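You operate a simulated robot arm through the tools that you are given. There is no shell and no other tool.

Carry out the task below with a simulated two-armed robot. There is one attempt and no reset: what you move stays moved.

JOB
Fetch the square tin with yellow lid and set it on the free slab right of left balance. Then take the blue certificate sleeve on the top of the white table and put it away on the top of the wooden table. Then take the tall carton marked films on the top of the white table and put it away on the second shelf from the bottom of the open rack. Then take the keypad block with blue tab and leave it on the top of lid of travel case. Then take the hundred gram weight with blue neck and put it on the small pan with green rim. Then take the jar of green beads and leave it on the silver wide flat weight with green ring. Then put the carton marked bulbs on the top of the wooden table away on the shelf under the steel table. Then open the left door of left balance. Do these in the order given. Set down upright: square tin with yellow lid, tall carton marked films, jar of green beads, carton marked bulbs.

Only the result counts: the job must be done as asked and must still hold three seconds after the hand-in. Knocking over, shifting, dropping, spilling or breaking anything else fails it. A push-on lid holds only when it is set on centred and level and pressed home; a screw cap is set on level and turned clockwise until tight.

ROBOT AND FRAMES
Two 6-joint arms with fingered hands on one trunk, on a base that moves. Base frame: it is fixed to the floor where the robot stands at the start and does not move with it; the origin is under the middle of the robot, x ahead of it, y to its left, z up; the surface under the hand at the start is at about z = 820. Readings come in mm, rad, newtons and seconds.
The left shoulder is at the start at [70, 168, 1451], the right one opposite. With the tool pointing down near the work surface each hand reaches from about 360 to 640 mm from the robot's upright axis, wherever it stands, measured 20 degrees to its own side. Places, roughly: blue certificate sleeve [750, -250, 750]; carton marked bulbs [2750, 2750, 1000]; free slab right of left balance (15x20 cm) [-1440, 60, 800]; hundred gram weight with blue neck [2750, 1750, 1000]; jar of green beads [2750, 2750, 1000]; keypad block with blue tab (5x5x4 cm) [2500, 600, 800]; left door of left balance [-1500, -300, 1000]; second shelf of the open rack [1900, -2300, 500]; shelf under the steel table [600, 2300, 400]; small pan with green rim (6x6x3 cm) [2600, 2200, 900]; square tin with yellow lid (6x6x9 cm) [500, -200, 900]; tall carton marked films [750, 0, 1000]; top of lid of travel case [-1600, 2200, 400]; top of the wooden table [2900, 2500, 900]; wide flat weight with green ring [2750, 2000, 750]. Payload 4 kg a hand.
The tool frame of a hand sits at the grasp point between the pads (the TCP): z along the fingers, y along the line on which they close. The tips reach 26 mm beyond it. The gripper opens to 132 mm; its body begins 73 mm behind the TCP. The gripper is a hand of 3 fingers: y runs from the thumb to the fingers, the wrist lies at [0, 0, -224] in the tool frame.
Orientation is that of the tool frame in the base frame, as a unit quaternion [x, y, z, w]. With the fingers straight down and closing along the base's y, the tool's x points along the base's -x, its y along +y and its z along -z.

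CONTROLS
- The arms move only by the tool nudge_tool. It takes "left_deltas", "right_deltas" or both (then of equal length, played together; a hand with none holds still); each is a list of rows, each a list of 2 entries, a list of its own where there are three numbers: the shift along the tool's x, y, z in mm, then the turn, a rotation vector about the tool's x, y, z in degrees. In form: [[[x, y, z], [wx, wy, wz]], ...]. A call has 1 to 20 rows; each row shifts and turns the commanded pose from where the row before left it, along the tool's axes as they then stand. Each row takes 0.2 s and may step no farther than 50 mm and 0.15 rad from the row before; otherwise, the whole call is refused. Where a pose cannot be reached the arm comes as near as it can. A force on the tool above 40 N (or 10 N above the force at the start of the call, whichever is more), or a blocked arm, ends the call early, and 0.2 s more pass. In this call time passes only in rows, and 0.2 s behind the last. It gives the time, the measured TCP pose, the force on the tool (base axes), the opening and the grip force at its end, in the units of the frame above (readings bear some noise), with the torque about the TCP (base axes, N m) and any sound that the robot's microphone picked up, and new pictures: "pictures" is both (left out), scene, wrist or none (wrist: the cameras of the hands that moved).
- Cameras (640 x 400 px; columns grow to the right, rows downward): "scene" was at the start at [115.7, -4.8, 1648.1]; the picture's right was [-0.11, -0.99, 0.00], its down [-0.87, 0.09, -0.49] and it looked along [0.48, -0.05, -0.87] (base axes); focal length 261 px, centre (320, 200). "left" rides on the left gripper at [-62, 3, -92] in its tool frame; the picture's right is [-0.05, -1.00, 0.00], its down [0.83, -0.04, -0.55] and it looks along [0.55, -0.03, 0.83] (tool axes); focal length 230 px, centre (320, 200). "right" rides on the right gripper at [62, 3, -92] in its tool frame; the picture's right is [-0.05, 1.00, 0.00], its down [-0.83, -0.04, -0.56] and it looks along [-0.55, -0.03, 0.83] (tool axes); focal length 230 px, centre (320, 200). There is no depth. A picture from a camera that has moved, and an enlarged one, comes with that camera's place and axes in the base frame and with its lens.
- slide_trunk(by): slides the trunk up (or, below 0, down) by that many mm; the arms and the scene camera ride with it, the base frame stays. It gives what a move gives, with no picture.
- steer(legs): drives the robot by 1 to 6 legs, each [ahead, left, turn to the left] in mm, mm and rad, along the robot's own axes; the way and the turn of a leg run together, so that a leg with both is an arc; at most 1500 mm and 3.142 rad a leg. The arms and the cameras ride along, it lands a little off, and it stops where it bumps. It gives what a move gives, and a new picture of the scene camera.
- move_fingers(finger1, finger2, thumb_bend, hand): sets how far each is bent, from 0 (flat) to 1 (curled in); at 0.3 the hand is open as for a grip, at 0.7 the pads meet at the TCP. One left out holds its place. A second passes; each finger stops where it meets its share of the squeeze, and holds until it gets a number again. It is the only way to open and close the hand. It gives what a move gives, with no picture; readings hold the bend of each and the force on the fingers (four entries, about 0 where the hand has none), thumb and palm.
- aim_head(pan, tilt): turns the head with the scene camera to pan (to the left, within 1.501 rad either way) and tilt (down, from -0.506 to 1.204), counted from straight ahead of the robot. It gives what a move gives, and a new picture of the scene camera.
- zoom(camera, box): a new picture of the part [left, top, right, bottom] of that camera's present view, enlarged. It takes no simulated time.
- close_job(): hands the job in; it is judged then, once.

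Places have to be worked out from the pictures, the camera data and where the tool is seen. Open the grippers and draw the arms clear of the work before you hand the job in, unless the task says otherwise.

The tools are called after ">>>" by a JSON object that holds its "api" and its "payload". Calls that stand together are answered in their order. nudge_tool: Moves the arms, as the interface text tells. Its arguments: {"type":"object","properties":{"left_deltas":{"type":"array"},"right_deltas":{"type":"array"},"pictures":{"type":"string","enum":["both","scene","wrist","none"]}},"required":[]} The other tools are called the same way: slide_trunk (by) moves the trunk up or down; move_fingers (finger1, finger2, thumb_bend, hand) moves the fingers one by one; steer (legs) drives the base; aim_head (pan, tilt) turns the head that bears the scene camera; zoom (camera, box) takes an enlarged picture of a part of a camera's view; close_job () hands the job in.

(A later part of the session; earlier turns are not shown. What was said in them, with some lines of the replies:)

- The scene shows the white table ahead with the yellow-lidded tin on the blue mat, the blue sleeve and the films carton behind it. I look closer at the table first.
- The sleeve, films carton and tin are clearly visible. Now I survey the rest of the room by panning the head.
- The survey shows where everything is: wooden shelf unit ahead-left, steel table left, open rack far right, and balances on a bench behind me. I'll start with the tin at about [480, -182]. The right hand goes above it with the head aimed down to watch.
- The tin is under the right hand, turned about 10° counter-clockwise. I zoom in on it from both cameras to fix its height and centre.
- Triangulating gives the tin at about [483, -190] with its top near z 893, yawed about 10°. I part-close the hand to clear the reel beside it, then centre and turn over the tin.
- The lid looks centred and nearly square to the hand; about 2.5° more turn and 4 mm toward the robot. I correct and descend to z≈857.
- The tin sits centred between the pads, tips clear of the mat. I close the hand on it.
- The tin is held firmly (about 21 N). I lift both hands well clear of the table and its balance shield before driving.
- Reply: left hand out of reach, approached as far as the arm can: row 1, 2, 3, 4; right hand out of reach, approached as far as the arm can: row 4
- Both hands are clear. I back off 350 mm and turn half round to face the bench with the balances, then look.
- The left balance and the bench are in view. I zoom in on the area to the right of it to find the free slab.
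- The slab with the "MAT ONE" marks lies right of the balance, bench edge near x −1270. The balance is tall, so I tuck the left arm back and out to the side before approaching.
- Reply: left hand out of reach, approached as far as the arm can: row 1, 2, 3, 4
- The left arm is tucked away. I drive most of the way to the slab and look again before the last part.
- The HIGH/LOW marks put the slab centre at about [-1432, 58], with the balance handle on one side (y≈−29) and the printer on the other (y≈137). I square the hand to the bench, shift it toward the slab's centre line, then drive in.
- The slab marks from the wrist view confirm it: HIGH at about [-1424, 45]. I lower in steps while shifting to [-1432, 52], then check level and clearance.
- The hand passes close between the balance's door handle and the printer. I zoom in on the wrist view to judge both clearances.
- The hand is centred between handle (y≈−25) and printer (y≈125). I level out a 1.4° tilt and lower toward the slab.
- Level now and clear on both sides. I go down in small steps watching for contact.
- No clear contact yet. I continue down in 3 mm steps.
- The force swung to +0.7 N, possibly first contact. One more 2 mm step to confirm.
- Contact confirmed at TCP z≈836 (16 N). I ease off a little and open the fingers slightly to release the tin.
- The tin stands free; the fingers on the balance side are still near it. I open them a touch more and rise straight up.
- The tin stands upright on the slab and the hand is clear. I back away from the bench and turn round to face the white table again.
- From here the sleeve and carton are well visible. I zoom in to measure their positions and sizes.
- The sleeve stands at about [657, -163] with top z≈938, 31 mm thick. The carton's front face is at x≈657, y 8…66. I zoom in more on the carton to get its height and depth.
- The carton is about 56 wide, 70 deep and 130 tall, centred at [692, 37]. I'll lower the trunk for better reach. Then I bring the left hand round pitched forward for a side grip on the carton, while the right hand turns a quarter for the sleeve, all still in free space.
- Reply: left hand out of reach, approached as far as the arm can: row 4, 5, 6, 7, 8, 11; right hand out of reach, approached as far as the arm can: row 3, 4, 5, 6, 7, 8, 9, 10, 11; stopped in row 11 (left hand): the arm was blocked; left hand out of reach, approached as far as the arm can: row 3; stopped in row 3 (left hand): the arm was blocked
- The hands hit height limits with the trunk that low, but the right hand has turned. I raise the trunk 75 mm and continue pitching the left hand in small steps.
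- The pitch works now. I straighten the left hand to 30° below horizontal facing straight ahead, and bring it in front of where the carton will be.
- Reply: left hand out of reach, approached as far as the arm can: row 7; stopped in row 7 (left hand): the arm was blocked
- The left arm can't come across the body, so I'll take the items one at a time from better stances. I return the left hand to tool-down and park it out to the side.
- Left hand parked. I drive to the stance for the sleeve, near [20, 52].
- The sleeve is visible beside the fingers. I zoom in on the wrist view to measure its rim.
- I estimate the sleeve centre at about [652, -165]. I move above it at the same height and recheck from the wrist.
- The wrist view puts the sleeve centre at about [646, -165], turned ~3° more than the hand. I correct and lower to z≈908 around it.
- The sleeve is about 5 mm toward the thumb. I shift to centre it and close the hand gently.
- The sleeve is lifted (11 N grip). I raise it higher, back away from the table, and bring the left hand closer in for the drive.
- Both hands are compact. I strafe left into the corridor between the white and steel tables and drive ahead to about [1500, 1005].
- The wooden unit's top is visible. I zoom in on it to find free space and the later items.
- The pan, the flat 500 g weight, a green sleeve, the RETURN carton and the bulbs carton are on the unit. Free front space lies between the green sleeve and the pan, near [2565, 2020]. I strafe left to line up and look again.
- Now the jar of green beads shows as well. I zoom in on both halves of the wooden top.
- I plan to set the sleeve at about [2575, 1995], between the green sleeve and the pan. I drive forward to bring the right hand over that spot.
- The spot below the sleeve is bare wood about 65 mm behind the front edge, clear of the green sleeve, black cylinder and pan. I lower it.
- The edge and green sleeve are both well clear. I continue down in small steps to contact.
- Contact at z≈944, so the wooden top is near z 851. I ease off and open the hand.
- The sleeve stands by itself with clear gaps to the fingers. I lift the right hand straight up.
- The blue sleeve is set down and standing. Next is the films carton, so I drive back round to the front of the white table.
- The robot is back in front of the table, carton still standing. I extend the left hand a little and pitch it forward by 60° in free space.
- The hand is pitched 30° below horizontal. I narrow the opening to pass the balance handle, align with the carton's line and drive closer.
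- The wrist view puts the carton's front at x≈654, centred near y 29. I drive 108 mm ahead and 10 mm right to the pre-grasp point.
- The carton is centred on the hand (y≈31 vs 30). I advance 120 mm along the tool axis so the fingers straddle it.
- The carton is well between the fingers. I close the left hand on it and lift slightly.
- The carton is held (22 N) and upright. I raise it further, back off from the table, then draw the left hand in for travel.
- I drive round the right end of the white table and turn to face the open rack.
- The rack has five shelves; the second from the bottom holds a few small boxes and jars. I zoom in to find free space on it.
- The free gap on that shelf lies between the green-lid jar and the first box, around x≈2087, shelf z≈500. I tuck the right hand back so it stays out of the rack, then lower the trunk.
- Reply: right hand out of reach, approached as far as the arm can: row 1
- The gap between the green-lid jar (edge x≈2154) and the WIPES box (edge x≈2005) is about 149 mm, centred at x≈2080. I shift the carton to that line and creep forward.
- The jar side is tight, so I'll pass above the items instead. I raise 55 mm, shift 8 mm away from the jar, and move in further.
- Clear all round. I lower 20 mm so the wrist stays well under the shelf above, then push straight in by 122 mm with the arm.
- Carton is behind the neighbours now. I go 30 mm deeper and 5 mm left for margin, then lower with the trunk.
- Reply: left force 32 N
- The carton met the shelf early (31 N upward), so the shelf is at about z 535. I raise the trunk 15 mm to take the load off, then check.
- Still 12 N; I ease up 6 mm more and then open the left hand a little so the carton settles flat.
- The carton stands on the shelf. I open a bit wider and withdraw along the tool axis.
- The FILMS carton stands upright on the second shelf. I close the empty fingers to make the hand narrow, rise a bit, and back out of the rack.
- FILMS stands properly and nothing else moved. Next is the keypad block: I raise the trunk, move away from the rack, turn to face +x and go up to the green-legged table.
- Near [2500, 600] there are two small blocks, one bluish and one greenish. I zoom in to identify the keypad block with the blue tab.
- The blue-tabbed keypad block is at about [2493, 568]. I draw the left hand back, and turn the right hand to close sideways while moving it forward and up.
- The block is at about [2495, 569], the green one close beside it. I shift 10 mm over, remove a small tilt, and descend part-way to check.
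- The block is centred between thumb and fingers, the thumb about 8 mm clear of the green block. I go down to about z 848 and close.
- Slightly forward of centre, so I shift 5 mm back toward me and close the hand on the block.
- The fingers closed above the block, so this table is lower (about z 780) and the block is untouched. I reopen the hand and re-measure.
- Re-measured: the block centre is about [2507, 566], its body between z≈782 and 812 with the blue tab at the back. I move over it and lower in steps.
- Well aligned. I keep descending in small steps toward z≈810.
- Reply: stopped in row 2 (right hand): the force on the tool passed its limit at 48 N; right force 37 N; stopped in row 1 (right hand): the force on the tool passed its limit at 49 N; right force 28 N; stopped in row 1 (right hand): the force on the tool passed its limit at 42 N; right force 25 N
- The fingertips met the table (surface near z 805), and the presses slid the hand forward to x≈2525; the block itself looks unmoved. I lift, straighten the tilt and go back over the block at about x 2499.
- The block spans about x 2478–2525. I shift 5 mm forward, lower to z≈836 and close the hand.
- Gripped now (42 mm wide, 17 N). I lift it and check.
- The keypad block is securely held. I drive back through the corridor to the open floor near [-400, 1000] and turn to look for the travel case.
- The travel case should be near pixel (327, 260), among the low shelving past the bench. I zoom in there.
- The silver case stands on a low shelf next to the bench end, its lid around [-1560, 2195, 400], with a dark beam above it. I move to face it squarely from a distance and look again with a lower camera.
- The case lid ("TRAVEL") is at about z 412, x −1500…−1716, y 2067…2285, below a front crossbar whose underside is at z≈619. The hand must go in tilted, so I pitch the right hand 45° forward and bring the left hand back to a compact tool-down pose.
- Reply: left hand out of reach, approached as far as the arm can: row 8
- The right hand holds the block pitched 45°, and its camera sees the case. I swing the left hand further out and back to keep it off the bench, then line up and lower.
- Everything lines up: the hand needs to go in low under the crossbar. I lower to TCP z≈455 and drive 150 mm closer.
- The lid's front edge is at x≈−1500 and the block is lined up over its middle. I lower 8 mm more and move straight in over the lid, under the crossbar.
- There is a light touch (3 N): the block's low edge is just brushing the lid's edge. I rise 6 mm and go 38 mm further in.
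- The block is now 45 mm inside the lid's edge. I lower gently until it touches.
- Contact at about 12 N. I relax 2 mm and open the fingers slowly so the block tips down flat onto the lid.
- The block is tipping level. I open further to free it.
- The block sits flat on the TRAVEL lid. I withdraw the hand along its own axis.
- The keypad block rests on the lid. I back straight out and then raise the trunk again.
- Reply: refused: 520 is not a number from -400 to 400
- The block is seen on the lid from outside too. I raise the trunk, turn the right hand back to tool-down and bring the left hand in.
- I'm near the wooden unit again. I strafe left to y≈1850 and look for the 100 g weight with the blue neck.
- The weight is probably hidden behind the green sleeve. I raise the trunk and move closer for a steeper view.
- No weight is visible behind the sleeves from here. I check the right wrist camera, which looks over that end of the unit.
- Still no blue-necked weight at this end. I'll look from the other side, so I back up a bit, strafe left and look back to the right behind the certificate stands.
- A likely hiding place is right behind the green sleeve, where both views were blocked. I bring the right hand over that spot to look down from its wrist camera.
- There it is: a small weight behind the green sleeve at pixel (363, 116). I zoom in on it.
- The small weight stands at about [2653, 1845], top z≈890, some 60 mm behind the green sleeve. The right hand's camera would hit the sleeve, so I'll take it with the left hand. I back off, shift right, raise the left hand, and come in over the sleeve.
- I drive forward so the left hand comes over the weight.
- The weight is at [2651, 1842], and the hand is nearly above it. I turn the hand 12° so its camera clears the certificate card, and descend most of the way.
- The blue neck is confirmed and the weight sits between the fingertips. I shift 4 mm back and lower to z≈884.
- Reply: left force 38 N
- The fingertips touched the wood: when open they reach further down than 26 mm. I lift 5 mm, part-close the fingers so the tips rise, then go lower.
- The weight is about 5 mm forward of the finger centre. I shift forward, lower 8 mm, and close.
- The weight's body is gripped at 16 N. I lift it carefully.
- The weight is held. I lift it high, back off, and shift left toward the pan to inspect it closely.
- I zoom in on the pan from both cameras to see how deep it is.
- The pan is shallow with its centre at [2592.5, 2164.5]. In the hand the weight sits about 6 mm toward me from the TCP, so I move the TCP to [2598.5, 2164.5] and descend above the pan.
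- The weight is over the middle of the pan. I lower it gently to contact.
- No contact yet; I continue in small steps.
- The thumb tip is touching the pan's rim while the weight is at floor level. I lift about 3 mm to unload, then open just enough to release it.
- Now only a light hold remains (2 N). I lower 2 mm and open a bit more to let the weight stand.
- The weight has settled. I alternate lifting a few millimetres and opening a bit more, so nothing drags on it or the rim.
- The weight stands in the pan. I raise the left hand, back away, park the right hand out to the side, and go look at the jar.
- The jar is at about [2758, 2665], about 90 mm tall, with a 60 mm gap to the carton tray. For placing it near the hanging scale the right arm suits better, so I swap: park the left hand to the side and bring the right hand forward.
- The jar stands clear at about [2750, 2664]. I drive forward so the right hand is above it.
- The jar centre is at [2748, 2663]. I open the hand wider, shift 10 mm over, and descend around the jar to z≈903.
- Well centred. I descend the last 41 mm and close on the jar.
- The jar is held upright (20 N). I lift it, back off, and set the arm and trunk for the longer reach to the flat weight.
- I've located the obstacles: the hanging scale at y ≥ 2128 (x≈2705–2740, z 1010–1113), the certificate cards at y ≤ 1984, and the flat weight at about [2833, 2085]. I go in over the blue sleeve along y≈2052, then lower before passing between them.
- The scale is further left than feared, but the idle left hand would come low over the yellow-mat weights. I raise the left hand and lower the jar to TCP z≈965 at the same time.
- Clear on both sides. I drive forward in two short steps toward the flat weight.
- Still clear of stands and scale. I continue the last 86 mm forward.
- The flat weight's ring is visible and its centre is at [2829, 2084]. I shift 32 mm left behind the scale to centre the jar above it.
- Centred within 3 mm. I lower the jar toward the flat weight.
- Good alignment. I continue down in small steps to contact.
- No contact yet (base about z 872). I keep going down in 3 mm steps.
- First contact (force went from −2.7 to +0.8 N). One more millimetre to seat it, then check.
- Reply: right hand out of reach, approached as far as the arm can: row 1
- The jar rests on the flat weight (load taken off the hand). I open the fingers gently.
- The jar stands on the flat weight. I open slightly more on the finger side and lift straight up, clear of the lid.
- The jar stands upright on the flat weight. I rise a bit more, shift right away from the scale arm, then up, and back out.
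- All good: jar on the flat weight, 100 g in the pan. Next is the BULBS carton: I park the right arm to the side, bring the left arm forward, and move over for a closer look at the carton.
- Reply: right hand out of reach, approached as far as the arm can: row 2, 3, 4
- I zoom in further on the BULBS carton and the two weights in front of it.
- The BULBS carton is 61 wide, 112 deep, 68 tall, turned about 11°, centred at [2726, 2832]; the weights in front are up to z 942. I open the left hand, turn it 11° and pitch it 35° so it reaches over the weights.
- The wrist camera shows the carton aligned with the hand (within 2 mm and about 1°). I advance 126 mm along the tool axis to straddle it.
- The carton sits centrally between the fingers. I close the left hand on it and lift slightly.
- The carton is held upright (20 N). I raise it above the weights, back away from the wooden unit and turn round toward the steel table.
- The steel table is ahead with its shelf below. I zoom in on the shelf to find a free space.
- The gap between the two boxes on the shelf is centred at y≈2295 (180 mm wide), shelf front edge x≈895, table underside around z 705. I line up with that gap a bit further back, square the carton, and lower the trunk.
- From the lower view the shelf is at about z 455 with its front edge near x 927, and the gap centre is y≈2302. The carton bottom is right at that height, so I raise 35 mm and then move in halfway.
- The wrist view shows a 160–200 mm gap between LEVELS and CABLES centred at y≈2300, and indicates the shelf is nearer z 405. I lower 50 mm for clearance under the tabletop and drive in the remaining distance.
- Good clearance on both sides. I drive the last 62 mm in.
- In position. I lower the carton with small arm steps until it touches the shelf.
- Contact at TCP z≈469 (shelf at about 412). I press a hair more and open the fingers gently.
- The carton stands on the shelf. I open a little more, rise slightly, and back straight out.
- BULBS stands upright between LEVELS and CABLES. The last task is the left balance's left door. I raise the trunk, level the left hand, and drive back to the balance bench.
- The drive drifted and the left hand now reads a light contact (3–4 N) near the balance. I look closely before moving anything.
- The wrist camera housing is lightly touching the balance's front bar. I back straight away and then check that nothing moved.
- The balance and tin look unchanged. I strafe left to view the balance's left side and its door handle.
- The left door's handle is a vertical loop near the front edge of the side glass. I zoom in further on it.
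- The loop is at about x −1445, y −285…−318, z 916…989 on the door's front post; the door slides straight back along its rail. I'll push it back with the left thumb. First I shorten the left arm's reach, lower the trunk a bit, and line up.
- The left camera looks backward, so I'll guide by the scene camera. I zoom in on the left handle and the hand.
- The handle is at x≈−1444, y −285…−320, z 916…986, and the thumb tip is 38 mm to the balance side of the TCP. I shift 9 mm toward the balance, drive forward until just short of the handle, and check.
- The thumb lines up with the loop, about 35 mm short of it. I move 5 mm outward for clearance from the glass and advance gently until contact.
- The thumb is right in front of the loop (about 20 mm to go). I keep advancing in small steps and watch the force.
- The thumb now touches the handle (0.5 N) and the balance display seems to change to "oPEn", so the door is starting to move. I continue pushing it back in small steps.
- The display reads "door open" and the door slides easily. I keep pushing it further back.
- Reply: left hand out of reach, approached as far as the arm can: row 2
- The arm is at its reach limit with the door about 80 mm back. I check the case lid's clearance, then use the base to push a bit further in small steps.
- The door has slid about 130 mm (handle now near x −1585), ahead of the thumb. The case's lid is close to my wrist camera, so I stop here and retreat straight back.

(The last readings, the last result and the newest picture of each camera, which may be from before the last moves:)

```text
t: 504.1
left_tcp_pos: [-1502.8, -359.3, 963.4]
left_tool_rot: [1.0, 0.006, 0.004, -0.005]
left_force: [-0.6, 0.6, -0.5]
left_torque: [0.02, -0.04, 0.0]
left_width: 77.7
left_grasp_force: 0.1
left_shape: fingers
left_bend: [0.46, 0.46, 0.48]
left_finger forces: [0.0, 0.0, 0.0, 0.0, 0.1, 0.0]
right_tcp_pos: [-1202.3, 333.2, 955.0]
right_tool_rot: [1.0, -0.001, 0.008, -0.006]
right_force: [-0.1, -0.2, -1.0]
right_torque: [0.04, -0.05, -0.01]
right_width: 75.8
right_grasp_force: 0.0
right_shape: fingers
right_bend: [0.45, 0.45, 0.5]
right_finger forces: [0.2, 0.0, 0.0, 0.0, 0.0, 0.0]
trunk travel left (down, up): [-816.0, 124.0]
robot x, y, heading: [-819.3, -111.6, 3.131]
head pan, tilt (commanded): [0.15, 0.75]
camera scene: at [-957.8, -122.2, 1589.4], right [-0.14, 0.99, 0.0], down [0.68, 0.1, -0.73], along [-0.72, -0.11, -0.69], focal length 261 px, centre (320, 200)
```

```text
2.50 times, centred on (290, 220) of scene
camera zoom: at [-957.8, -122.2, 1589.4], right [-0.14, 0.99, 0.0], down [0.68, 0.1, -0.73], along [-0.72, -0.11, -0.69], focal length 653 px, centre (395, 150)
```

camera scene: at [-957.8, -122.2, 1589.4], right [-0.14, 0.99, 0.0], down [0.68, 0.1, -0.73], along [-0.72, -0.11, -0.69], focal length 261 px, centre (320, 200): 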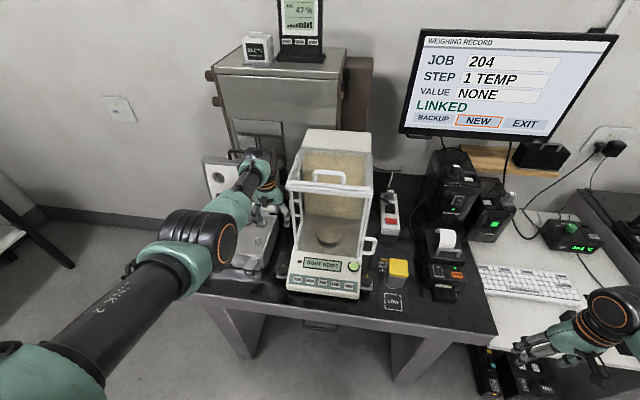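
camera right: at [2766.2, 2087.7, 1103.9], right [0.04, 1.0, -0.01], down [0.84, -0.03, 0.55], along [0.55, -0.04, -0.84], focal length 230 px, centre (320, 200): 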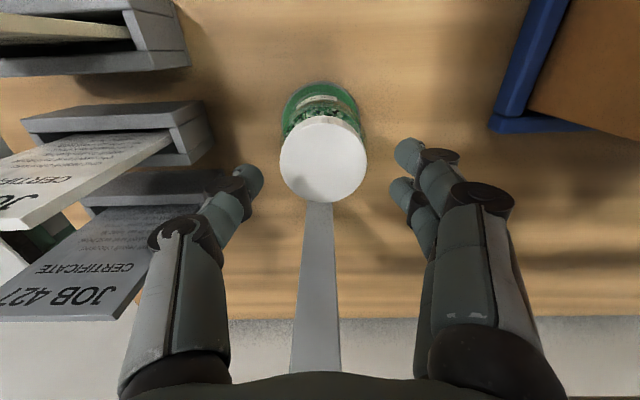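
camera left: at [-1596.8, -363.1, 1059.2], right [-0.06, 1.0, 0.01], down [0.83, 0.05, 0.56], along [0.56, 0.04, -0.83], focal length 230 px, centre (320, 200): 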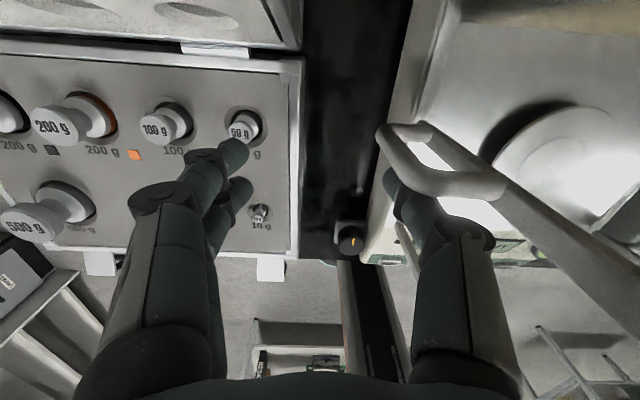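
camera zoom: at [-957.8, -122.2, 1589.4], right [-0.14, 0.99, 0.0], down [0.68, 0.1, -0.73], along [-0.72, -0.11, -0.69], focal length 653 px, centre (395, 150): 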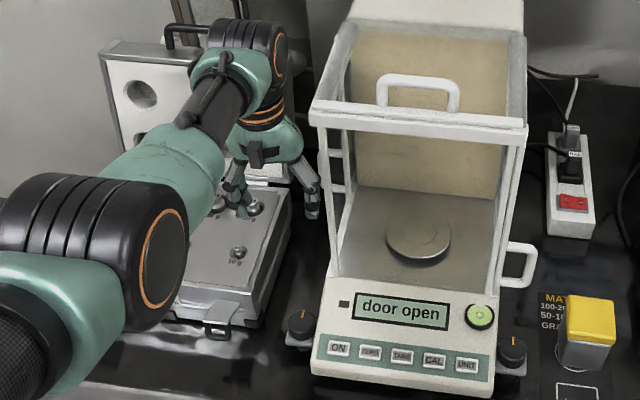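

The door stays open and the display still reads "door open". I back away further to have a clear look.

>>> {"api": "steer", "payload": {"legs": [[-330, 0, 0]]}}

>>> {"api": "steer", "payload": {"legs": [[0, 480, 0]]}}

>>> {"api": "aim_head", "payload": {"pan": -0.4, "tilt": 0.6}}

>>> {"api": "zoom", "payload": {"camera": "scene", "box": [240, 110, 420, 260]}}

```text
t: 506.2
left_tcp_pos: [-1171.4, -360.4, 966.7]
left_tool_rot: [1.0, 0.006, 0.001, -0.004]
left_force: [0.9, -0.2, -0.5]
left_torque: [-0.01, 0.0, 0.01]
left_width: 77.4
left_grasp_force: 0.1
left_shape: fingers
left_bend: [0.46, 0.46, 0.48]
left_finger forces: [0.0, 0.1, 0.0, 0.0, 0.0, 0.1]
right_tcp_pos: [-873.6, 331.0, 958.0]
right_tool_rot: [1.0, -0.001, 0.006, -0.006]
right_force: [-0.7, -1.3, -0.5]
right_torque: [0.0, 0.0, 0.0]
right_width: 75.7
right_grasp_force: 0.0
right_shape: fingers
right_bend: [0.45, 0.45, 0.5]
right_finger forces: [0.1, 0.0, 0.1, 0.0, 0.0, 0.0]
trunk travel left (down, up): [-816.0, 124.0]
robot x, y, heading: [-487.9, -115.6, 3.132]
head pan, tilt (commanded): [0.15, 0.75]
camera scene: at [-623.9, -124.1, 1590.2], right [-0.14, 0.99, 0.0], down [0.68, 0.1, -0.73], along [-0.72, -0.1, -0.68], focal length 261 px, centre (320, 200)
```

scene: 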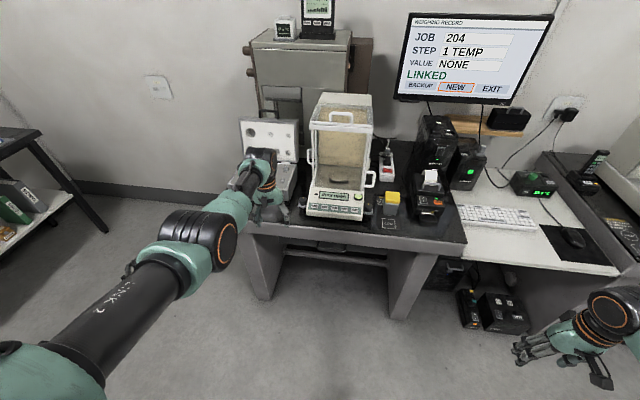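

```text
t: 509.1
left_tcp_pos: [-1171.6, -846.1, 967.9]
left_tool_rot: [1.0, 0.007, 0.002, -0.005]
left_force: [0.1, 0.7, -0.5]
left_torque: [-0.03, 0.0, -0.01]
left_width: 77.4
left_grasp_force: 0.0
left_shape: fingers
left_bend: [0.46, 0.46, 0.48]
left_finger forces: [0.0, 0.0, 0.0, 0.0, 0.1, 0.0]
right_tcp_pos: [-874.1, -152.4, 957.6]
right_tool_rot: [1.0, 0.001, 0.005, -0.006]
right_force: [0.2, -0.2, 0.5]
right_torque: [-0.03, -0.01, 0.01]
right_width: 75.8
right_grasp_force: 0.1
right_shape: fingers
right_bend: [0.45, 0.45, 0.5]
right_finger forces: [0.0, 0.1, 0.0, 0.0, 0.1, 0.1]
trunk travel left (down, up): [-816.0, 124.0]
robot x, y, heading: [-493.3, -598.1, 3.136]
head pan, tilt (commanded): [0.15, 0.75]
camera scene: at [-624.1, -607.3, 1590.4], right [-0.15, 0.99, 0.0], down [0.67, 0.1, -0.73], along [-0.72, -0.11, -0.68], focal length 261 px, centre (320, 200)
```

scene: 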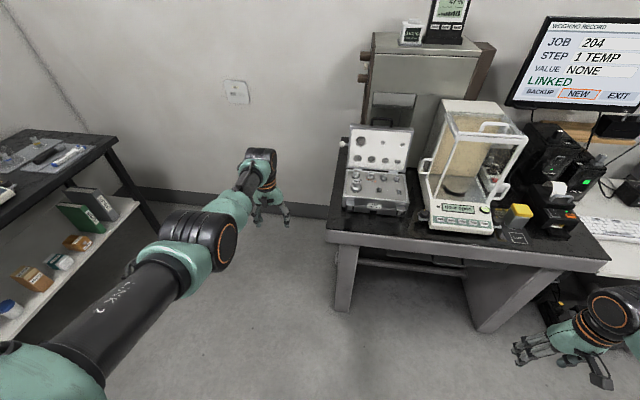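

```text
t: 510.1
left_tcp_pos: [-1170.0, -846.3, 967.0]
left_tool_rot: [1.0, 0.007, 0.001, -0.004]
left_force: [0.1, 1.1, -0.1]
left_torque: [-0.02, 0.03, 0.01]
left_width: 77.8
left_grasp_force: 0.0
left_shape: fingers
left_bend: [0.46, 0.46, 0.48]
left_finger forces: [0.0, 0.1, 0.0, 0.0, 0.1, 0.0]
right_tcp_pos: [-874.4, -153.3, 958.1]
right_tool_rot: [1.0, 0.001, 0.005, -0.007]
right_force: [0.7, 0.5, 0.4]
right_torque: [0.0, -0.03, 0.0]
right_width: 76.1
right_grasp_force: 0.0
right_shape: fingers
right_bend: [0.45, 0.45, 0.5]
right_finger forces: [0.0, 0.0, 0.1, 0.1, 0.0, 0.1]
trunk travel left (down, up): [-816.0, 124.0]
robot x, y, heading: [-493.3, -598.8, 3.138]
head pan, tilt (commanded): [-0.4, 0.6]
camera scene: at [-623.5, -561.9, 1603.3], right [0.39, 0.92, 0.0], down [0.52, -0.22, -0.82], along [-0.76, 0.32, -0.57], focal length 261 px, centre (320, 200)
```

scene: 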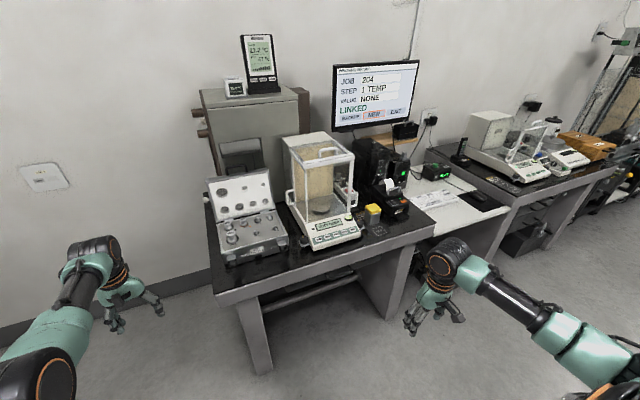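

```text
2.67 times, centred on (330, 185) of scene
camera zoom: at [-623.5, -561.9, 1603.3], right [0.39, 0.92, 0.0], down [0.52, -0.22, -0.82], along [-0.76, 0.32, -0.57], focal length 697 px, centre (293, 240)
```

zoom: 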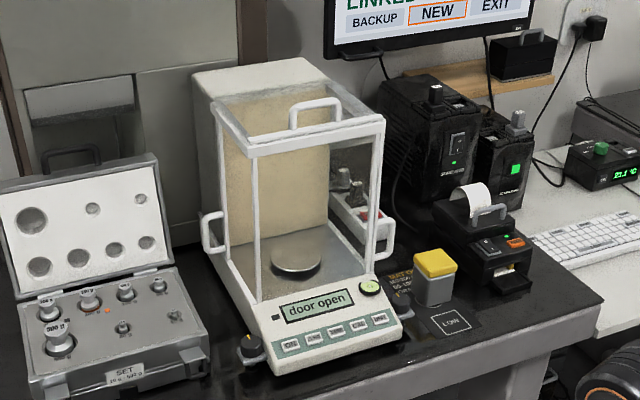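

The door is slid back with its front post near the tower. I zoom in to judge whether it is fully open.

>>> {"api": "zoom", "payload": {"camera": "scene", "box": [280, 125, 360, 235]}}

```text
3.64 times, centred on (320, 180) of scene
camera zoom: at [-623.5, -561.9, 1603.3], right [0.39, 0.92, 0.0], down [0.52, -0.22, -0.82], along [-0.76, 0.32, -0.57], focal length 950 px, centre (320, 273)
```

zoom: 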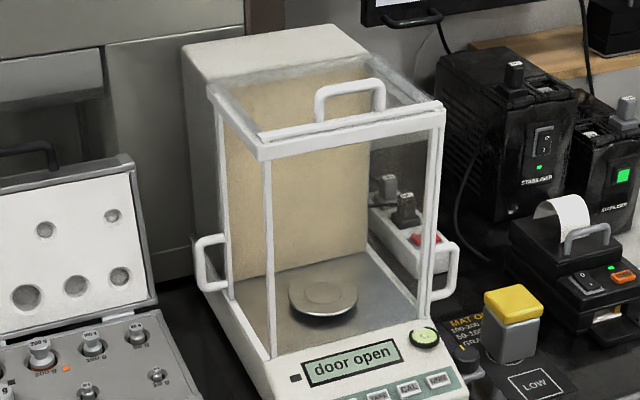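

The door is open by roughly 130 mm, but there may be some travel left. To push it further without touching the weights case lid, I prepare the left hand closed, turned 30° to the right and pitched forward, so only the fingertips lead.

>>> {"api": "move_fingers", "payload": {"hand": "left", "finger1": 0.7, "finger2": 0.7, "thumb_bend": 0.7}}

>>> {"api": "nudge_tool", "payload": {"left_deltas": [[[38, 0, 0], [0, 0, 0]], [[38, 0, 0], [0, 0, 0]], [[0, 0, 0], [0, 0, 7.5]], [[0, 0, 0], [0, 0, 7.5]], [[0, 0, 0], [0, 0, 7.5]], [[0, 0, 0], [0, 0, 7.5]], [[0, 0, 0], [0, -7.25, 0]], [[0, 0, 0], [0, -7.25, 0]], [[0, 0, 0], [0, -7.25, 0]], [[0, 0, 0], [0, -7.25, 0]], [[0, 0, 0], [0, -7.25, 0]], [[0, 0, 0], [0, -7.25, 0]], [[0, 0, 0], [0, -7.25, 0]], [[0, 0, 0], [0, -7.25, 0]]], "pictures": "scene"}}

```text
t: 511.1
left_tcp_pos: [-1170.6, -847.4, 967.9]
left_tool_rot: [1.0, 0.007, 0.002, -0.004]
left_force: [0.0, 0.0, -0.1]
left_torque: [0.02, 0.01, 0.02]
left_width: 5.9
left_grasp_force: 0.1
left_shape: fingers
left_bend: [0.7, 0.7, 0.7]
left_finger forces: [0.0, 0.1, 0.0, 0.0, 0.0, 0.0]
right_tcp_pos: [-874.6, -153.4, 958.1]
right_tool_rot: [1.0, 0.0, 0.006, -0.007]
right_force: [-0.6, 0.8, -0.3]
right_torque: [0.03, -0.01, -0.01]
right_width: 75.5
right_grasp_force: 0.1
right_shape: fingers
right_bend: [0.45, 0.45, 0.5]
right_finger forces: [0.1, 0.1, 0.0, 0.1, 0.0, 0.1]
trunk travel left (down, up): [-816.0, 124.0]
robot x, y, heading: [-492.2, -601.3, 3.143]
head pan, tilt (commanded): [-0.4, 0.6]
```

```text
t: 514.1
left_tcp_pos: [-1095.9, -845.5, 968.5]
left_tool_rot: [0.846, -0.218, -0.47, -0.127]
left_force: [0.4, 0.1, -0.1]
left_torque: [-0.03, 0.04, -0.03]
left_width: 5.9
left_grasp_force: 0.0
left_shape: fingers
left_bend: [0.7, 0.7, 0.7]
left_finger forces: [0.0, 0.0, 0.0, 0.0, 0.0, 0.1]
right_tcp_pos: [-874.9, -155.0, 958.8]
right_tool_rot: [1.0, 0.001, 0.005, -0.007]
right_force: [-0.4, -0.9, -0.8]
right_torque: [-0.01, 0.0, 0.03]
right_width: 75.9
right_grasp_force: 0.0
right_shape: fingers
right_bend: [0.45, 0.45, 0.5]
right_finger forces: [0.1, 0.0, 0.0, 0.1, 0.0, 0.0]
trunk travel left (down, up): [-816.0, 124.0]
robot x, y, heading: [-492.1, -600.0, 3.137]
head pan, tilt (commanded): [-0.4, 0.6]
camera scene: at [-622.8, -562.5, 1603.4], right [0.39, 0.92, 0.0], down [0.52, -0.22, -0.83], along [-0.76, 0.32, -0.56], focal length 261 px, centre (320, 200)
```

scene: 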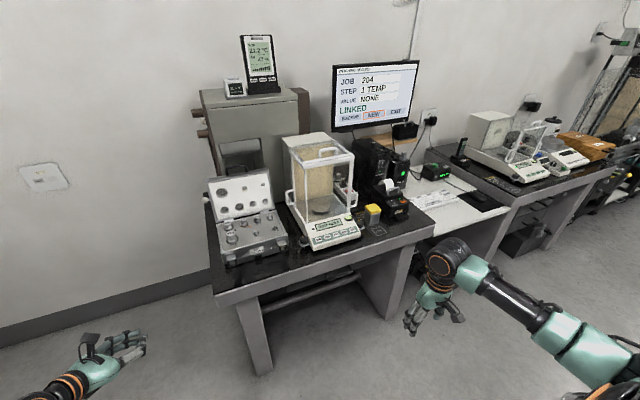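

The hand is posed as planned. I strafe back in line with the handle and drive forward part of the way, checking alignment.

>>> {"api": "steer", "payload": {"legs": [[0, -507, 0], [230, 0, 0]]}}

>>> {"api": "aim_head", "payload": {"pan": 0.2, "tilt": 0.8}}

>>> {"api": "zoom", "payload": {"camera": "scene", "box": [200, 120, 400, 280]}}

```text
t: 518.4
left_tcp_pos: [-1324.2, -325.5, 968.7]
left_tool_rot: [0.845, -0.222, -0.469, -0.128]
left_force: [-0.3, -0.6, -0.5]
left_torque: [0.03, 0.0, -0.01]
left_width: 6.1
left_grasp_force: 0.1
left_shape: fingers
left_bend: [0.7, 0.7, 0.7]
left_finger forces: [0.0, 0.0, 0.0, 0.1, 0.0, 0.1]
right_tcp_pos: [-1096.0, 364.2, 959.6]
right_tool_rot: [1.0, -0.004, 0.004, -0.006]
right_force: [-0.4, -0.2, -0.5]
right_torque: [0.03, 0.02, 0.01]
right_width: 75.7
right_grasp_force: 0.1
right_shape: fingers
right_bend: [0.45, 0.45, 0.5]
right_finger forces: [0.0, 0.0, 0.0, 0.0, 0.1, 0.0]
trunk travel left (down, up): [-816.0, 124.0]
robot x, y, heading: [-716.9, -82.1, 3.129]
head pan, tilt (commanded): [-0.4, 0.6]
camera scene: at [-847.8, -46.1, 1603.5], right [0.4, 0.92, 0.0], down [0.52, -0.23, -0.83], along [-0.76, 0.33, -0.56], focal length 261 px, centre (320, 200)
```

scene: 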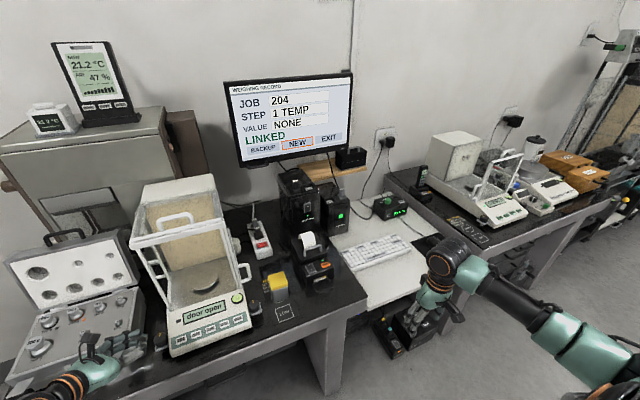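

```text
t: 519.4
left_tcp_pos: [-1324.4, -326.3, 967.6]
left_tool_rot: [0.845, -0.221, -0.469, -0.128]
left_force: [-0.7, -0.6, -0.6]
left_torque: [0.02, 0.0, 0.02]
left_width: 6.2
left_grasp_force: 0.1
left_shape: fingers
left_bend: [0.7, 0.7, 0.7]
left_finger forces: [0.0, 0.0, 0.1, 0.0, 0.0, 0.0]
right_tcp_pos: [-1096.7, 364.5, 958.4]
right_tool_rot: [1.0, -0.005, 0.005, -0.006]
right_force: [-0.4, -0.7, 0.1]
right_torque: [0.0, 0.04, 0.04]
right_width: 76.1
right_grasp_force: 0.1
right_shape: fingers
right_bend: [0.45, 0.45, 0.5]
right_finger forces: [0.1, 0.0, 0.1, 0.0, 0.0, 0.1]
trunk travel left (down, up): [-816.0, 124.0]
robot x, y, heading: [-718.7, -86.0, 3.13]
head pan, tilt (commanded): [0.201, 0.799]
camera scene: at [-847.3, -96.6, 1586.5], right [-0.19, 0.98, 0.0], down [0.7, 0.13, -0.7], along [-0.69, -0.13, -0.72], focal length 261 px, centre (320, 200)
```

scene: 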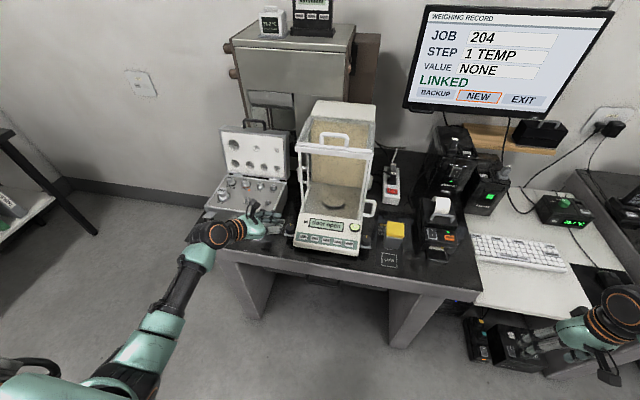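

```text
2.50 times, centred on (300, 200) of scene
camera zoom: at [-847.3, -96.6, 1586.5], right [-0.19, 0.98, 0.0], down [0.7, 0.13, -0.7], along [-0.69, -0.13, -0.72], focal length 653 px, centre (370, 200)
```

zoom: 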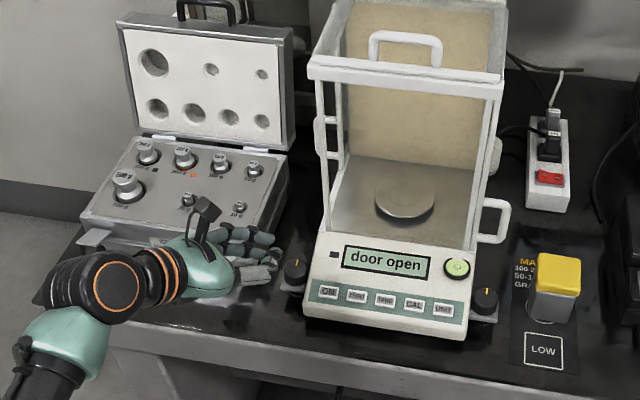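

Aligned with clearance on both sides. I drive forward 170 mm, stopping short of the handle.

>>> {"api": "steer", "payload": {"legs": [[165, 5, 0]]}}

>>> {"api": "zoom", "payload": {"camera": "left", "box": [0, 0, 640, 400]}}

>>> {"api": "zoom", "payload": {"camera": "scene", "box": [200, 150, 400, 310]}}

```text
t: 520.8
left_tcp_pos: [-1487.9, -328.0, 968.1]
left_tool_rot: [0.845, -0.222, -0.469, -0.129]
left_force: [0.1, 0.9, -0.8]
left_torque: [-0.04, 0.0, 0.0]
left_width: 6.3
left_grasp_force: 0.0
left_shape: fingers
left_bend: [0.7, 0.7, 0.7]
left_finger forces: [0.0, 0.1, 0.1, 0.0, 0.0, 0.0]
right_tcp_pos: [-1260.5, 361.6, 959.1]
right_tool_rot: [1.0, -0.005, 0.004, -0.006]
right_force: [0.9, -0.1, -0.6]
right_torque: [0.0, -0.03, -0.01]
right_width: 75.8
right_grasp_force: 0.1
right_shape: fingers
right_bend: [0.45, 0.45, 0.5]
right_finger forces: [0.0, 0.0, 0.0, 0.0, 0.0, 0.0]
trunk travel left (down, up): [-816.0, 124.0]
robot x, y, heading: [-883.8, -85.7, 3.126]
head pan, tilt (commanded): [0.201, 0.799]
camera scene: at [-1010.4, -99.3, 1586.7], right [-0.19, 0.98, 0.0], down [0.7, 0.13, -0.7], along [-0.69, -0.13, -0.72], focal length 261 px, centre (320, 200)
```

scene: 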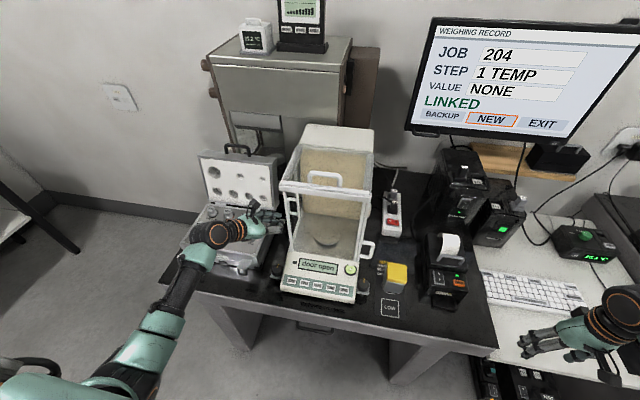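

```text
1.00 times, centred on (320, 200) of left (not enlarged: the box is as wide or as high as the picture)
camera zoom: at [-1451.6, -353.3, 1069.6], right [0.47, 0.88, 0.05], down [0.81, -0.41, -0.41], along [-0.34, 0.24, -0.91], focal length 230 px, centre (320, 200)
```

zoom: 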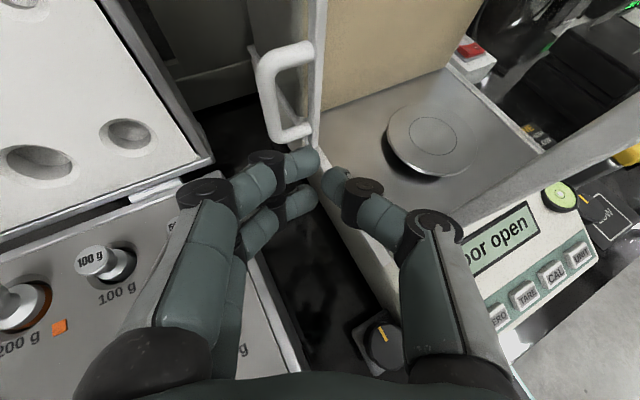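

```text
2.50 times, centred on (300, 230) of scene
camera zoom: at [-1010.4, -99.3, 1586.7], right [-0.19, 0.98, 0.0], down [0.7, 0.13, -0.7], along [-0.69, -0.13, -0.72], focal length 653 px, centre (370, 125)
```

zoom: 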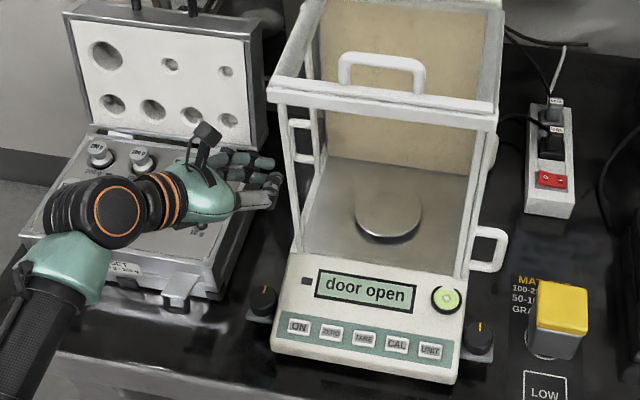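

The wrist camera now sees the handle loop ahead, about 60 mm from the fingertips, with the door post close to the tower. I advance straight toward it.

>>> {"api": "nudge_tool", "payload": {"left_deltas": [[[-4.86, 4.09, 7.78], [0, 0, 0]], [[-4.86, 4.09, 7.78], [0, 0, 0]], [[-4.86, 4.09, 7.78], [0, 0, 0]], [[-4.86, 4.09, 7.78], [0, 0, 0]]], "pictures": "wrist"}}

```text
t: 521.8
left_tcp_pos: [-1531.1, -323.7, 966.4]
left_tool_rot: [0.845, -0.222, -0.468, -0.128]
left_force: [0.3, -0.1, -0.6]
left_torque: [-0.01, 0.0, 0.01]
left_width: 6.1
left_grasp_force: 0.0
left_shape: fingers
left_bend: [0.7, 0.7, 0.7]
left_finger forces: [0.0, 0.0, 0.0, 0.0, 0.0, 0.1]
right_tcp_pos: [-1262.4, 362.8, 957.9]
right_tool_rot: [1.0, -0.005, 0.004, -0.006]
right_force: [0.2, 0.1, 0.0]
right_torque: [0.0, -0.01, 0.01]
right_width: 75.5
right_grasp_force: 0.0
right_shape: fingers
right_bend: [0.45, 0.45, 0.5]
right_finger forces: [0.1, 0.0, 0.0, 0.1, 0.0, 0.0]
trunk travel left (down, up): [-816.0, 124.0]
robot x, y, heading: [-886.8, -86.7, 3.126]
head pan, tilt (commanded): [0.201, 0.799]
camera left: at [-1493.8, -349.7, 1068.1], right [0.47, 0.88, 0.05], down [0.81, -0.41, -0.41], along [-0.34, 0.24, -0.91], focal length 230 px, centre (320, 200)
```

left: 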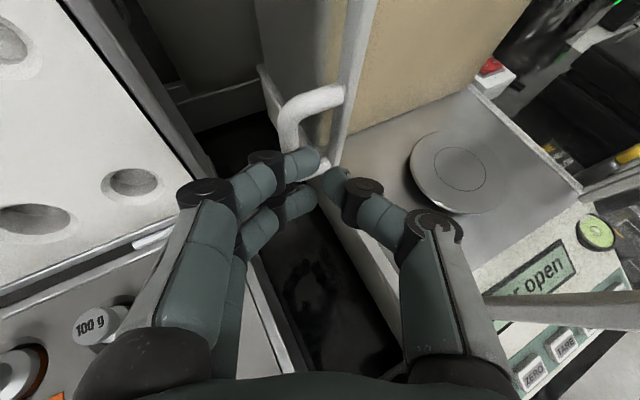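

The fingertips are just at the loop. I push gently in small steps and watch the force.

>>> {"api": "nudge_tool", "payload": {"left_deltas": [[[-4.4, 4.5, 7.3], [0, 0, 0]]], "pictures": "none"}}

>>> {"api": "nudge_tool", "payload": {"left_deltas": [[[-4.4, 4.5, 7.3], [0, 0, 0]]], "pictures": "none"}}

>>> {"api": "nudge_tool", "payload": {"left_deltas": [[[-3.7, 4.0, 5.9], [0, 0, 0]]], "pictures": "wrist"}}

```text
t: 522.2
left_tcp_pos: [-1541.1, -323.5, 967.3]
left_tool_rot: [0.846, -0.222, -0.467, -0.129]
left_force: [-0.5, -0.1, 0.2]
left_torque: [0.06, -0.01, -0.01]
left_width: 5.9
left_grasp_force: 0.1
left_shape: fingers
left_bend: [0.7, 0.7, 0.7]
left_finger forces: [0.1, 0.1, 0.0, 0.0, 0.0, 0.1]
right_tcp_pos: [-1261.9, 362.8, 958.5]
right_tool_rot: [1.0, -0.004, 0.006, -0.006]
right_force: [-0.6, 0.4, 0.1]
right_torque: [0.01, 0.0, 0.0]
right_width: 75.9
right_grasp_force: 0.2
right_shape: fingers
right_bend: [0.45, 0.45, 0.5]
right_finger forces: [0.0, 0.0, 0.0, 0.1, 0.1, 0.0]
trunk travel left (down, up): [-816.0, 124.0]
robot x, y, heading: [-886.6, -89.6, 3.131]
head pan, tilt (commanded): [0.201, 0.799]
```

```text
t: 522.6
left_tcp_pos: [-1548.2, -323.9, 966.1]
left_tool_rot: [0.846, -0.223, -0.467, -0.129]
left_force: [5.7, -2.4, -0.6]
left_torque: [0.03, 0.01, 0.02]
left_width: 2.9
left_grasp_force: 2.6
left_shape: fingers
left_bend: [0.71, 0.7, 0.7]
left_finger forces: [5.6, 0.0, 0.0, 0.0, 0.0, 0.0]
right_tcp_pos: [-1261.4, 361.1, 958.8]
right_tool_rot: [1.0, -0.005, 0.005, -0.008]
right_force: [0.8, -0.4, 0.1]
right_torque: [-0.01, -0.02, -0.02]
right_width: 75.5
right_grasp_force: 0.0
right_shape: fingers
right_bend: [0.45, 0.45, 0.5]
right_finger forces: [0.0, 0.1, 0.0, 0.1, 0.0, 0.1]
trunk travel left (down, up): [-816.0, 124.0]
robot x, y, heading: [-884.0, -85.4, 3.128]
head pan, tilt (commanded): [0.201, 0.799]
```

```text
t: 523.0
left_tcp_pos: [-1552.5, -327.2, 966.2]
left_tool_rot: [0.847, -0.222, -0.466, -0.129]
left_force: [17.3, -9.2, -3.6]
left_torque: [0.0, -0.02, 0.1]
left_width: 0.5
left_grasp_force: 10.8
left_shape: fingers
left_bend: [0.73, 0.7, 0.7]
left_finger forces: [20.6, 0.1, 0.1, 0.1, 0.1, 0.0]
right_tcp_pos: [-1260.1, 359.8, 960.9]
right_tool_rot: [1.0, -0.005, 0.004, -0.008]
right_force: [-0.5, -0.6, -0.1]
right_torque: [0.02, 0.0, -0.01]
right_width: 75.9
right_grasp_force: 0.1
right_shape: fingers
right_bend: [0.45, 0.45, 0.5]
right_finger forces: [0.1, 0.1, 0.1, 0.1, 0.0, 0.1]
trunk travel left (down, up): [-816.0, 124.0]
robot x, y, heading: [-887.8, -86.3, 3.132]
head pan, tilt (commanded): [0.201, 0.799]
camera left: at [-1516.2, -352.5, 1066.0], right [0.47, 0.88, 0.05], down [0.82, -0.41, -0.41], along [-0.34, 0.24, -0.91], focal length 230 px, centre (320, 200)
```

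left: 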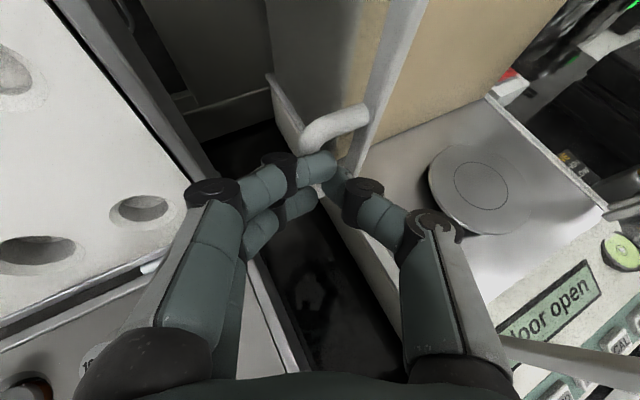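

Resistance jumped to 17 N where it slid freely before: the door is at its end stop, fully open. I stop pushing and withdraw along the same line.

>>> {"api": "nudge_tool", "payload": {"left_deltas": [[[4.6, -5, -7.35], [0, 0, 0]], [[9.2, -9, -14.7], [0, 0, 0]], [[9.2, -9, -14.7], [0, 0, 0]]], "pictures": "wrist"}}

>>> {"api": "steer", "payload": {"legs": [[-380, 0, 0]]}}

>>> {"api": "zoom", "payload": {"camera": "scene", "box": [200, 100, 420, 270]}}

```text
t: 523.8
left_tcp_pos: [-1508.5, -324.8, 968.7]
left_tool_rot: [0.845, -0.223, -0.469, -0.13]
left_force: [-0.1, 0.8, 0.9]
left_torque: [-0.03, -0.01, -0.02]
left_width: 5.6
left_grasp_force: 0.2
left_shape: fingers
left_bend: [0.7, 0.7, 0.7]
left_finger forces: [0.1, 0.0, 0.1, 0.0, 0.0, 0.0]
right_tcp_pos: [-1260.4, 361.6, 958.5]
right_tool_rot: [1.0, -0.005, 0.005, -0.008]
right_force: [0.3, -0.5, 0.0]
right_torque: [-0.03, 0.01, 0.02]
right_width: 75.6
right_grasp_force: 0.2
right_shape: fingers
right_bend: [0.45, 0.45, 0.5]
right_finger forces: [0.0, 0.0, 0.0, 0.0, 0.0, 0.0]
trunk travel left (down, up): [-816.0, 124.0]
robot x, y, heading: [-881.5, -87.0, 3.133]
head pan, tilt (commanded): [0.201, 0.799]
camera left: at [-1471.2, -350.7, 1069.6], right [0.47, 0.88, 0.05], down [0.81, -0.41, -0.41], along [-0.34, 0.24, -0.91], focal length 230 px, centre (320, 200)
```

left: 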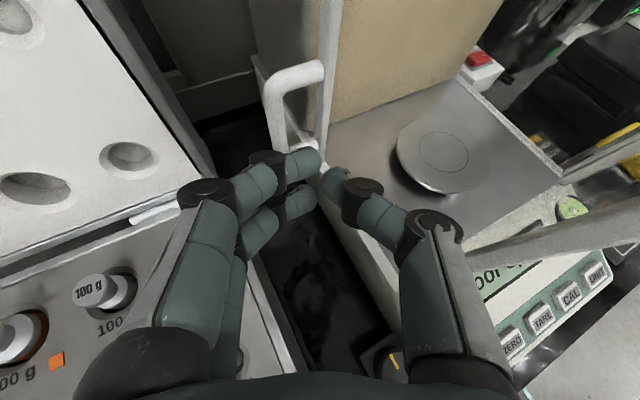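

```text
t: 526.2
left_tcp_pos: [-1133.6, -332.5, 967.4]
left_tool_rot: [0.846, -0.22, -0.468, -0.128]
left_force: [0.3, 0.2, 0.5]
left_torque: [0.01, 0.06, -0.01]
left_width: 5.7
left_grasp_force: 0.0
left_shape: fingers
left_bend: [0.7, 0.7, 0.7]
left_finger forces: [0.0, 0.0, 0.1, 0.0, 0.1, 0.0]
right_tcp_pos: [-890.3, 356.1, 958.0]
right_tool_rot: [1.0, -0.002, 0.005, -0.006]
right_force: [-0.5, -0.3, -0.2]
right_torque: [0.0, -0.01, 0.0]
right_width: 75.9
right_grasp_force: 0.0
right_shape: fingers
right_bend: [0.45, 0.45, 0.5]
right_finger forces: [0.0, 0.0, 0.0, 0.0, 0.0, 0.0]
trunk travel left (down, up): [-816.0, 124.0]
robot x, y, heading: [-513.2, -89.1, 3.129]
head pan, tilt (commanded): [0.201, 0.799]
camera scene: at [-640.1, -104.4, 1586.3], right [-0.19, 0.98, 0.0], down [0.7, 0.14, -0.7], along [-0.68, -0.13, -0.72], focal length 261 px, centre (320, 200)
```

scene: 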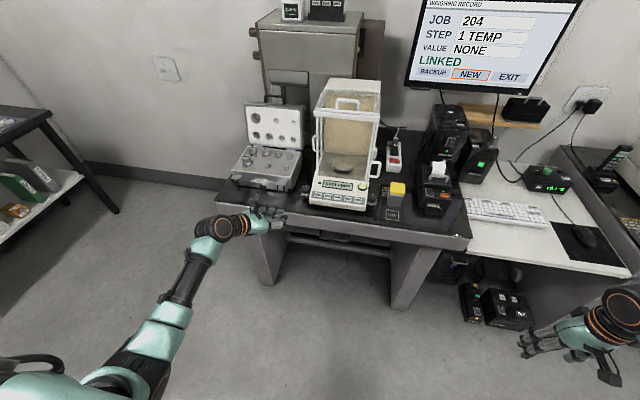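

```text
2.35 times, centred on (310, 185) of scene
camera zoom: at [-640.1, -104.4, 1586.3], right [-0.19, 0.98, 0.0], down [0.7, 0.14, -0.7], along [-0.68, -0.13, -0.72], focal length 615 px, centre (344, 235)
```

zoom: 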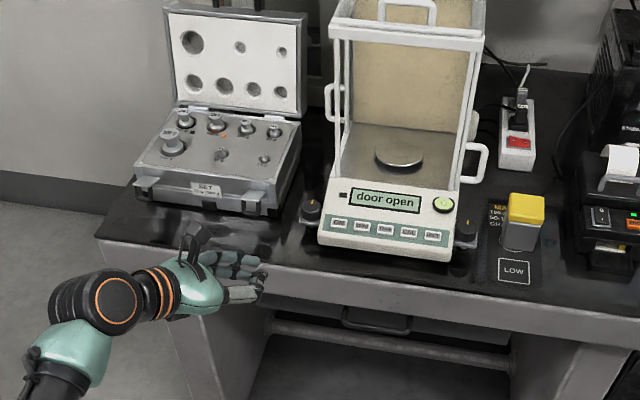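

Door fully open, tin in place on the slab, the case untouched. I back off a bit more and open both hands before handing in.

>>> {"api": "steer", "payload": {"legs": [[-200, 0, 0]]}}

>>> {"api": "move_fingers", "payload": {"hand": "left", "finger1": 0.3, "finger2": 0.3, "thumb_bend": 0.3}}

>>> {"api": "move_fingers", "payload": {"hand": "right", "finger1": 0.3, "finger2": 0.3, "thumb_bend": 0.3}}

>>> {"api": "zoom", "payload": {"camera": "scene", "box": [200, 80, 440, 260]}}

```text
t: 527.8
left_tcp_pos: [-936.6, -332.3, 965.3]
left_tool_rot: [0.846, -0.222, -0.468, -0.129]
left_force: [-0.5, -0.2, -0.8]
left_torque: [0.02, -0.02, 0.02]
left_width: 5.4
left_grasp_force: 0.1
left_shape: fingers
left_bend: [0.7, 0.7, 0.7]
left_finger forces: [0.0, 0.0, 0.0, 0.1, 0.0, 0.0]
right_tcp_pos: [-689.3, 355.0, 957.7]
right_tool_rot: [1.0, -0.005, 0.007, -0.006]
right_force: [-0.5, 0.4, -0.3]
right_torque: [0.0, -0.02, 0.01]
right_width: 75.7
right_grasp_force: 0.0
right_shape: fingers
right_bend: [0.45, 0.45, 0.5]
right_finger forces: [0.1, 0.0, 0.1, 0.1, 0.0, 0.1]
trunk travel left (down, up): [-816.0, 124.0]
robot x, y, heading: [-311.2, -98.2, 3.129]
head pan, tilt (commanded): [0.201, 0.799]
camera scene: at [-442.2, -106.2, 1586.1], right [-0.19, 0.98, 0.0], down [0.71, 0.13, -0.7], along [-0.68, -0.13, -0.72], focal length 261 px, centre (320, 200)
```

scene: 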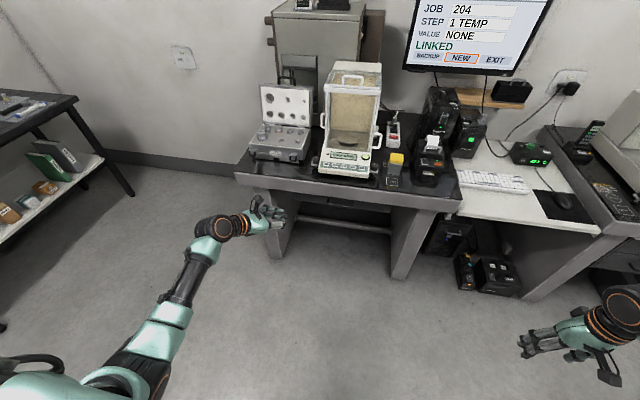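

```text
t: 528.8
left_tcp_pos: [-935.4, -332.6, 967.9]
left_tool_rot: [0.846, -0.222, -0.468, -0.128]
left_force: [0.0, 0.0, 0.2]
left_torque: [-0.02, 0.03, 0.03]
left_width: 133.7
left_grasp_force: 0.0
left_shape: fingers
left_bend: [0.3, 0.3, 0.3]
left_finger forces: [0.0, 0.0, 0.0, 0.0, 0.1, 0.0]
right_tcp_pos: [-688.1, 354.9, 957.5]
right_tool_rot: [1.0, -0.004, 0.005, -0.007]
right_force: [-0.3, 0.2, -0.1]
right_torque: [-0.02, -0.04, 0.03]
right_width: 76.0
right_grasp_force: 0.0
right_shape: fingers
right_bend: [0.45, 0.45, 0.5]
right_finger forces: [0.0, 0.0, 0.1, 0.0, 0.0, 0.0]
trunk travel left (down, up): [-816.0, 124.0]
robot x, y, heading: [-309.2, -93.5, 3.13]
head pan, tilt (commanded): [0.201, 0.799]
```

```text
t: 529.8
left_tcp_pos: [-934.5, -332.6, 969.0]
left_tool_rot: [0.846, -0.223, -0.467, -0.129]
left_force: [0.0, 0.6, 0.4]
left_torque: [0.0, 0.0, -0.03]
left_width: 134.0
left_grasp_force: 0.1
left_shape: fingers
left_bend: [0.3, 0.3, 0.3]
left_finger forces: [0.0, 0.0, 0.1, 0.0, 0.1, 0.0]
right_tcp_pos: [-688.5, 354.4, 957.1]
right_tool_rot: [1.0, -0.004, 0.005, -0.006]
right_force: [0.1, -0.1, 0.2]
right_torque: [-0.04, -0.02, 0.0]
right_width: 134.0
right_grasp_force: 0.2
right_shape: fingers
right_bend: [0.3, 0.3, 0.3]
right_finger forces: [0.0, 0.0, 0.1, 0.0, 0.1, 0.0]
trunk travel left (down, up): [-816.0, 124.0]
robot x, y, heading: [-308.3, -94.0, 3.126]
head pan, tilt (commanded): [0.201, 0.799]
```

```text
2.22 times, centred on (320, 170) of scene
camera zoom: at [-439.4, -106.2, 1586.4], right [-0.19, 0.98, 0.0], down [0.7, 0.13, -0.7], along [-0.68, -0.13, -0.72], focal length 581 px, centre (320, 267)
```

zoom: 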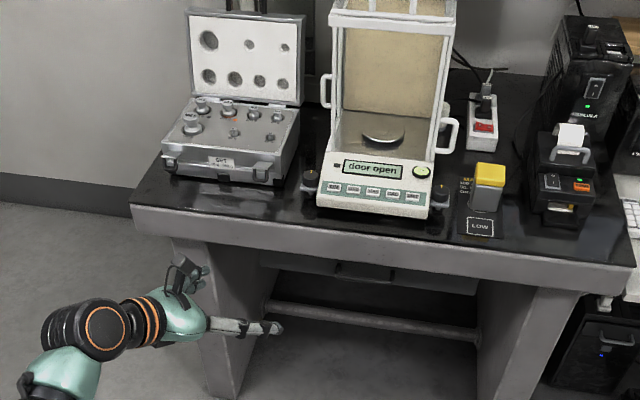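

Both hands are open and the arms are clear of the work. All eight steps are done in order, the balance display reads "door open", and the tin still stands on the slab. I hand the job in.

>>> {"api": "close_job", "payload": {}}

```text
The job is handed in.
```

All eight steps were done in the order given, and the job is handed in; I have not seen the judgement.

| Step | Result |
|---|---|
| Square tin with yellow lid | Upright on the slab right of the left balance |
| Blue certificate sleeve | Standing on the wooden table, between the green sleeve and the small pan |
| Films carton | Upright on the second shelf from the bottom of the open rack |
| Keypad block with blue tab | Flat on the lid of the travel case |
| Hundred gram weight with blue neck | Standing in the small pan with green rim |
| Jar of green beads | Upright on the flat weight with green ring |
| Bulbs carton | Upright on the shelf under the steel table |
| Left door of left balance | Slid back to its stop; the balance display reads "door open" |

- **Balance front:** on the drive back for the last step, my left wrist camera rested lightly (3–4 N) against the front of the left balance. I backed straight off; the balance and the tin looked unchanged afterwards.
- **Keypad table:** while reaching for the keypad block, the fingertips pressed on the tabletop three times, up to about 49 N. Nothing visibly moved.

Both hands are open and clear of the work.
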